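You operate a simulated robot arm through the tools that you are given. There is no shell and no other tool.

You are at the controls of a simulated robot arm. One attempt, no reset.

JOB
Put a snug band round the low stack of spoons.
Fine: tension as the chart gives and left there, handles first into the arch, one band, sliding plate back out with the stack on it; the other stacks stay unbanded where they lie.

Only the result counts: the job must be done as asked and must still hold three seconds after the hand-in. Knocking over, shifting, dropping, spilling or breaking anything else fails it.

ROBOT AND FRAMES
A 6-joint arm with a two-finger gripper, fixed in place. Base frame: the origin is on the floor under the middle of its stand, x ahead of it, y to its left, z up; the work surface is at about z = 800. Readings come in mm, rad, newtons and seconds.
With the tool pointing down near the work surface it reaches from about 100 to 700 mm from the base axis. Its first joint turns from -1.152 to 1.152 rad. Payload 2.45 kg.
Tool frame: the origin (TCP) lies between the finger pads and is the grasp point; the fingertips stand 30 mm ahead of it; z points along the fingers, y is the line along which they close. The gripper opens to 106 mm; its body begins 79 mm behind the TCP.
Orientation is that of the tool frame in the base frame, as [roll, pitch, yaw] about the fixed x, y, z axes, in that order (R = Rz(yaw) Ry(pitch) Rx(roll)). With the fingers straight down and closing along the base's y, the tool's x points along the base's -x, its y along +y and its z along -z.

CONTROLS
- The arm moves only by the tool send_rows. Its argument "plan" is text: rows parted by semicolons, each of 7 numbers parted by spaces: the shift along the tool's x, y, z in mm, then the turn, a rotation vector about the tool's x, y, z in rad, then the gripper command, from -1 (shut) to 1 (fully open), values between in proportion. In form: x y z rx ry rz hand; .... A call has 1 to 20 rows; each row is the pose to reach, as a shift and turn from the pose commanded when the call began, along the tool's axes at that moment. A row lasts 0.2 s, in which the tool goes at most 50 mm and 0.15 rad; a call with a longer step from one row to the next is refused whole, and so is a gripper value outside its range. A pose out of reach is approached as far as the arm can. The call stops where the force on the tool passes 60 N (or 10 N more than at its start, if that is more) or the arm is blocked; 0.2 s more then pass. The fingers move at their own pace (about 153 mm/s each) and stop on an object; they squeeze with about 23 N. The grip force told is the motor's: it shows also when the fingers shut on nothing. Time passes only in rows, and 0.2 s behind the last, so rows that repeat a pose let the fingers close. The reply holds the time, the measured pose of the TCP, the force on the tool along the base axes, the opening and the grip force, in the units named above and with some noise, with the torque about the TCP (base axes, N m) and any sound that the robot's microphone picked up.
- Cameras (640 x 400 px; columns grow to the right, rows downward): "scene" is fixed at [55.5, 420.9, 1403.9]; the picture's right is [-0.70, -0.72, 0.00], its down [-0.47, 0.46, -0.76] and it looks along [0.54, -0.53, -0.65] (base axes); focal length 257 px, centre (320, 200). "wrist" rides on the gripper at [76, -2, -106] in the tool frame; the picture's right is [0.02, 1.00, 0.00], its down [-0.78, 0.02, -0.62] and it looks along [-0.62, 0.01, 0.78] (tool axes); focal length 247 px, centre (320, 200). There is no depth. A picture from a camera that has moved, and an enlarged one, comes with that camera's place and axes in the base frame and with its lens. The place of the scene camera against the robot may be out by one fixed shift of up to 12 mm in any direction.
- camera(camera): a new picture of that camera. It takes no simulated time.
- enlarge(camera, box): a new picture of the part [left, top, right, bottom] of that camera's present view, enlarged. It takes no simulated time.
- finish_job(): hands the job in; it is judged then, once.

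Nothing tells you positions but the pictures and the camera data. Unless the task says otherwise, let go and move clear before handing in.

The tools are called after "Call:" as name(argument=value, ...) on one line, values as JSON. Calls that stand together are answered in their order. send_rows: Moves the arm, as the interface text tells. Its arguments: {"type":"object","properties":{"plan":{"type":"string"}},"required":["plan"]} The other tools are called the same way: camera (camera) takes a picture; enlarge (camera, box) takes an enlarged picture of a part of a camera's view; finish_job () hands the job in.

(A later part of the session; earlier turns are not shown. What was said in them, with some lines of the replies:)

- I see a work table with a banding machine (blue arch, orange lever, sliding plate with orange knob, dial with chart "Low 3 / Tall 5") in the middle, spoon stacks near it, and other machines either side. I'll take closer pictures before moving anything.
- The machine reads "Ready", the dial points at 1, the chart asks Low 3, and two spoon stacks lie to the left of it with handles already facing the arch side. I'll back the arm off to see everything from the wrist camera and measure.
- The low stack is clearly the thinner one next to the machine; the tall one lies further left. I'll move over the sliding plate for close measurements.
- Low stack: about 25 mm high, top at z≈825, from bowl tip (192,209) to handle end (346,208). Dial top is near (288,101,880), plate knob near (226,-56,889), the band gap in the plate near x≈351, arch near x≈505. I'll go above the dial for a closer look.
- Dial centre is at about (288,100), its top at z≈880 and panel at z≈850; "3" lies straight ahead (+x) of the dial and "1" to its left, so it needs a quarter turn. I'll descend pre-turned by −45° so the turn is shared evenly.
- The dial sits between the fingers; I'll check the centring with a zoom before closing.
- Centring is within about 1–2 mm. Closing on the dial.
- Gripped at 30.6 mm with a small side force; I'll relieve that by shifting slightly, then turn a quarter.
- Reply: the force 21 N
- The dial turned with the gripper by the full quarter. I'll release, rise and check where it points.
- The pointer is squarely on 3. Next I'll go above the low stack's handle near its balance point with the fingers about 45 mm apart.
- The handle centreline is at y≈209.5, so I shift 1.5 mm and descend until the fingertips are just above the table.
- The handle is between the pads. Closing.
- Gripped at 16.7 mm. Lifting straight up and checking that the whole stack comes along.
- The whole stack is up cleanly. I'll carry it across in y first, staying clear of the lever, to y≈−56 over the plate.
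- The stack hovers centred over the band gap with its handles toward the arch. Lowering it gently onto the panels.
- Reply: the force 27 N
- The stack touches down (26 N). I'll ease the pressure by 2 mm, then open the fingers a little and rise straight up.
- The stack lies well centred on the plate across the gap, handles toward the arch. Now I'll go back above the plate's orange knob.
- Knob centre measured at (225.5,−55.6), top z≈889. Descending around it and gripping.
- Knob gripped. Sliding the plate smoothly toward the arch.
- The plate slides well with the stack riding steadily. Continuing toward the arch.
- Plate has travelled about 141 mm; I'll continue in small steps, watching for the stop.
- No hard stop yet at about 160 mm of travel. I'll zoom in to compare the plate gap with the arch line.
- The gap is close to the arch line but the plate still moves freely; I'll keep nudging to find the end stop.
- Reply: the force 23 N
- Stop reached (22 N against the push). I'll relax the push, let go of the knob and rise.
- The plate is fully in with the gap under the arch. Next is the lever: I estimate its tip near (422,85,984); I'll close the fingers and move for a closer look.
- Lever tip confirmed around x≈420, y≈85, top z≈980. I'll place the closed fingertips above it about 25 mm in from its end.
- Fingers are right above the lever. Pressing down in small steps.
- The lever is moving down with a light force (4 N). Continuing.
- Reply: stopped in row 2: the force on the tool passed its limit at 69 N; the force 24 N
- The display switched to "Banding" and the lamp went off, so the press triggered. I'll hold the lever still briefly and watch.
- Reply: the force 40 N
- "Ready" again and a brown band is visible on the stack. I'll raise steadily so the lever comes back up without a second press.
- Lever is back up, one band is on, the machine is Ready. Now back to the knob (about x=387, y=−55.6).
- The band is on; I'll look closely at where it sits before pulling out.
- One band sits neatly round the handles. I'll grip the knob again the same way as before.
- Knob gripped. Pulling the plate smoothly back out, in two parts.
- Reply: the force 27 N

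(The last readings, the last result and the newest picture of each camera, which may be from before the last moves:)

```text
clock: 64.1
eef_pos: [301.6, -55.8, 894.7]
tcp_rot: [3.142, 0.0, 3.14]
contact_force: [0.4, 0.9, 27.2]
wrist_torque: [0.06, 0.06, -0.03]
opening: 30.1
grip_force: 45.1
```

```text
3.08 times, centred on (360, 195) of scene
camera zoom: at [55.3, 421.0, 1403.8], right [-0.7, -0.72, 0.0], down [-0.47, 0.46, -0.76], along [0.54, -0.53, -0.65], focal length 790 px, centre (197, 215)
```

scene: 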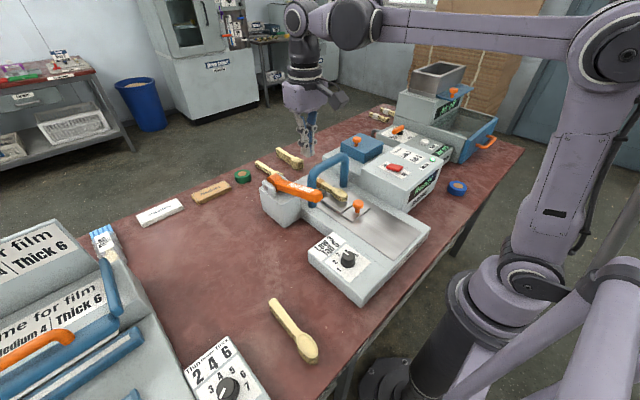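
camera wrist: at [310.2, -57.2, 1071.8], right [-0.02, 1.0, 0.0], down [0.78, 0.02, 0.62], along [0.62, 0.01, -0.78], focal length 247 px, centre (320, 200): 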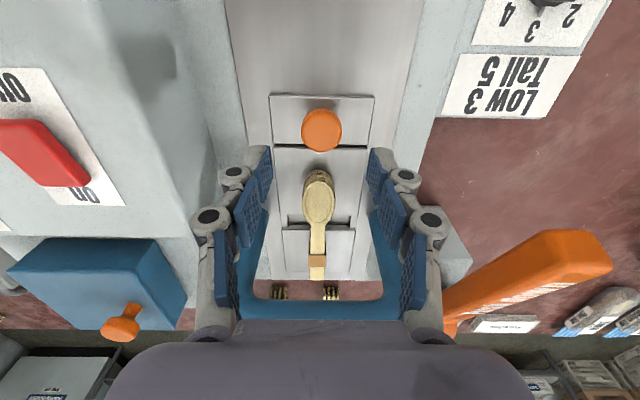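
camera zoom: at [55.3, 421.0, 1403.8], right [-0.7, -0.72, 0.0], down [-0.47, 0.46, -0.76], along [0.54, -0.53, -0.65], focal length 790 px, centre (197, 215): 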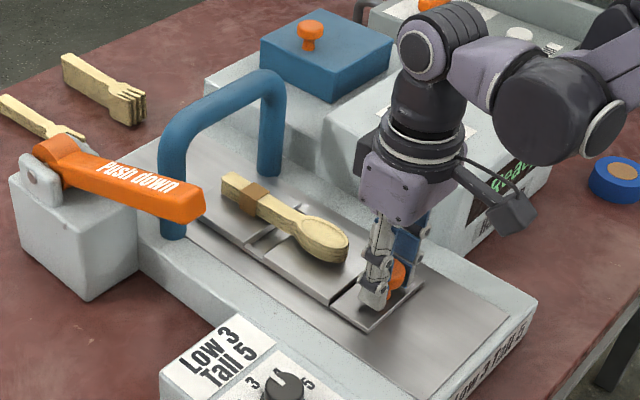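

Call:
send_rows(plan="1 0 -1 0 0 0 -1; 3 0 -1 0 0 0 -1; 6 0 -1 0 0 0 -1; 10 0 -1 0 0 0 -1; 15 0 -1 0 0 0 -1; 21 0 -1 0 0 0 -1; 28 0 -1 0 0 0 -1; 35 0 -1 0 0 0 -1; 42 0 -1 0 0 0 -1; 49 0 -1 0 0 0 -1; 56 0 -1 0 0 0 -1; 62 0 -1 0 0 0 -1; 67 0 -1 0 0 0 -1; 71 0 -1 0 0 0 -1; 74 0 -1 0 0 0 -1; 75 0 -1 0 0 0 -1; 76 0 -1 0 0 0 -1; 76 0 -1 0 0 0 -1")

Call:
enlarge(camera="scene", box=[280, 130, 440, 260])

```text
clock: 67.9
eef_pos: [224.8, -55.6, 894.9]
tcp_rot: [-3.14, 0.0, 3.14]
contact_force: [0.7, -6.8, 9.7]
wrist_torque: [-0.08, -0.04, -0.01]
opening: 30.0
grip_force: 45.2
```

```text
3.08 times, centred on (360, 195) of scene
camera zoom: at [55.5, 420.7, 1403.9], right [-0.7, -0.72, 0.0], down [-0.47, 0.46, -0.76], along [0.54, -0.53, -0.65], focal length 790 px, centre (197, 215)
```

zoom: 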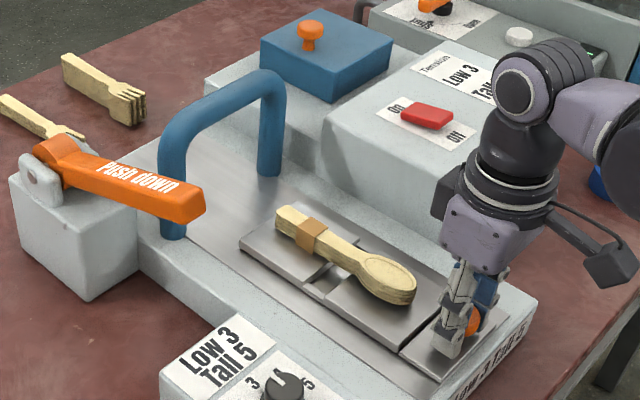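

Nearly home; nudging the last millimetres to the outer stop.

Call:
send_rows(plan="1 0 0 0 0 0 -1; 2 0 0 0 0 0 -1; 2 0 0 0 0 0 -1")

```text
clock: 68.7
eef_pos: [224.4, -54.8, 894.9]
tcp_rot: [3.142, 0.002, 3.14]
contact_force: [15.5, -5.2, 12.9]
wrist_torque: [-0.04, 0.05, 0.0]
opening: 30.1
grip_force: 44.8
```

The outer stop is reached (15 N). Relaxing, releasing the knob and rising clear.

Call:
send_rows(plan="-1 0 0 0 0 0 -1; -1 0 0 0 0 0 -1; -1 0 0 0 0 0 -0.2; -1 0 0 0 0 0 0.1; -1 0 0 0 0 0 0.1; -1 0 -10 0 0 0 0.1; -1 0 -30 0 0 0 0.1; -1 0 -60 0 0 0 0.1; -1 0 -100 0 0 0 0.1; 10 0 -145 0 0 0 0.1; 25 0 -190 0 0 0 0.1; 40 0 -235 0 0 0 0.1; 60 0 -270 0 0 0 0.1; 60 0 -270 0 0 0 0.1; 60 0 -270 0 0 0 0.1")

Call:
camera(camera="wrist")

Call:
camera(camera="scene")

Call:
enlarge(camera="scene", box=[280, 150, 440, 300])

Call:
enlarge(camera="wrist", box=[220, 60, 420, 260])

```text
clock: 71.9
eef_pos: [163.3, -54.2, 1165.2]
tcp_rot: [-3.142, -0.001, 3.14]
contact_force: [0.7, 0.8, 0.5]
wrist_torque: [-0.01, 0.01, 0.02]
opening: 58.6
grip_force: 0.1
```

```text
taken
camera wrist: at [86.6, -55.1, 1271.0], right [-0.02, 1.0, 0.0], down [0.78, 0.02, 0.62], along [0.62, 0.01, -0.78], focal length 247 px, centre (320, 200)
```

wrist: 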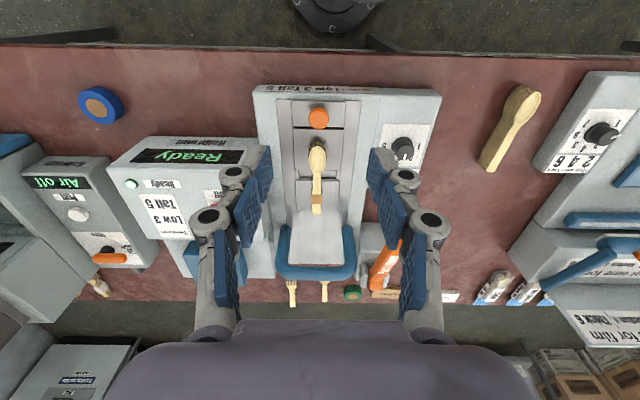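

```text
taken
```

scene: 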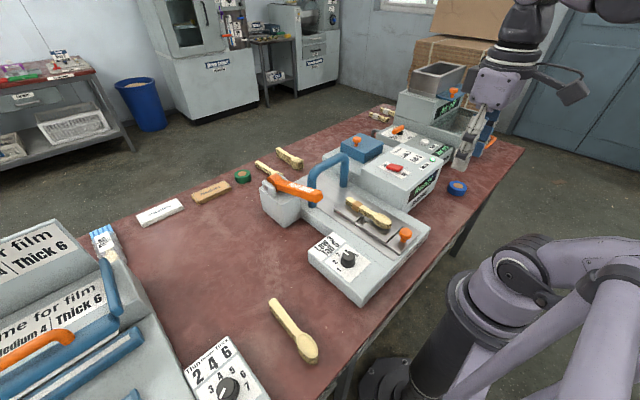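

```text
2.67 times, centred on (360, 225) of scene
camera zoom: at [55.5, 420.9, 1403.9], right [-0.7, -0.72, 0.0], down [-0.47, 0.46, -0.76], along [0.54, -0.53, -0.65], focal length 685 px, centre (213, 133)
```

zoom: 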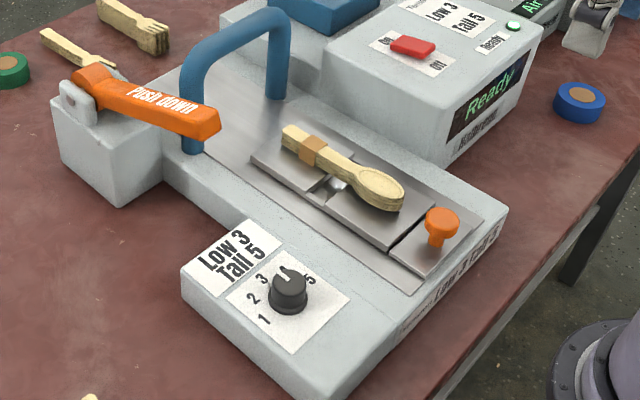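

```text
2.00 times, centred on (320, 160) of wrist
camera zoom: at [86.6, -55.1, 1271.0], right [-0.02, 1.0, 0.0], down [0.78, 0.02, 0.62], along [0.62, 0.01, -0.78], focal length 494 px, centre (320, 280)
```

zoom: 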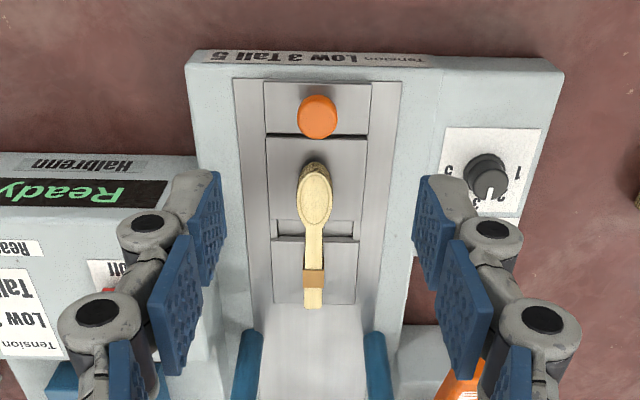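

The low spoon stack has one band round its handles. The plate is back at its outer stop with the stack on it, and the dial is still on 3. The lever is up, the machine shows "Ready", and the tall spoons and both fork stacks look unbanded and undisturbed. The arm is clear, so I'm handing the job in.

Call:
finish_job()

```text
The job is handed in.
```

The low stack of spoons now has one band round its handles. I've handed the job in, but no pass or fail came back.

- **Tension:** I turned the dial from 1 to 3, as the chart gives for a low stack, and left it there.
- **Banding:** The stack went into the arch handles first. I pushed the lever down once; the display went to "Banding" and then back to "Ready".
- **Band position:** It sits about 40 mm from the handle end, roughly 35 mm past the gap in the plate rather than over it. The stack did not shift on the plate.
- **Plate:** I pulled it back to its outer stop with the banded stack lying on it.
- **Other stacks:** The tall spoons and both fork stacks looked unbanded and in place in the last pictures.

I let go of the knob and moved the arm clear before handing in.
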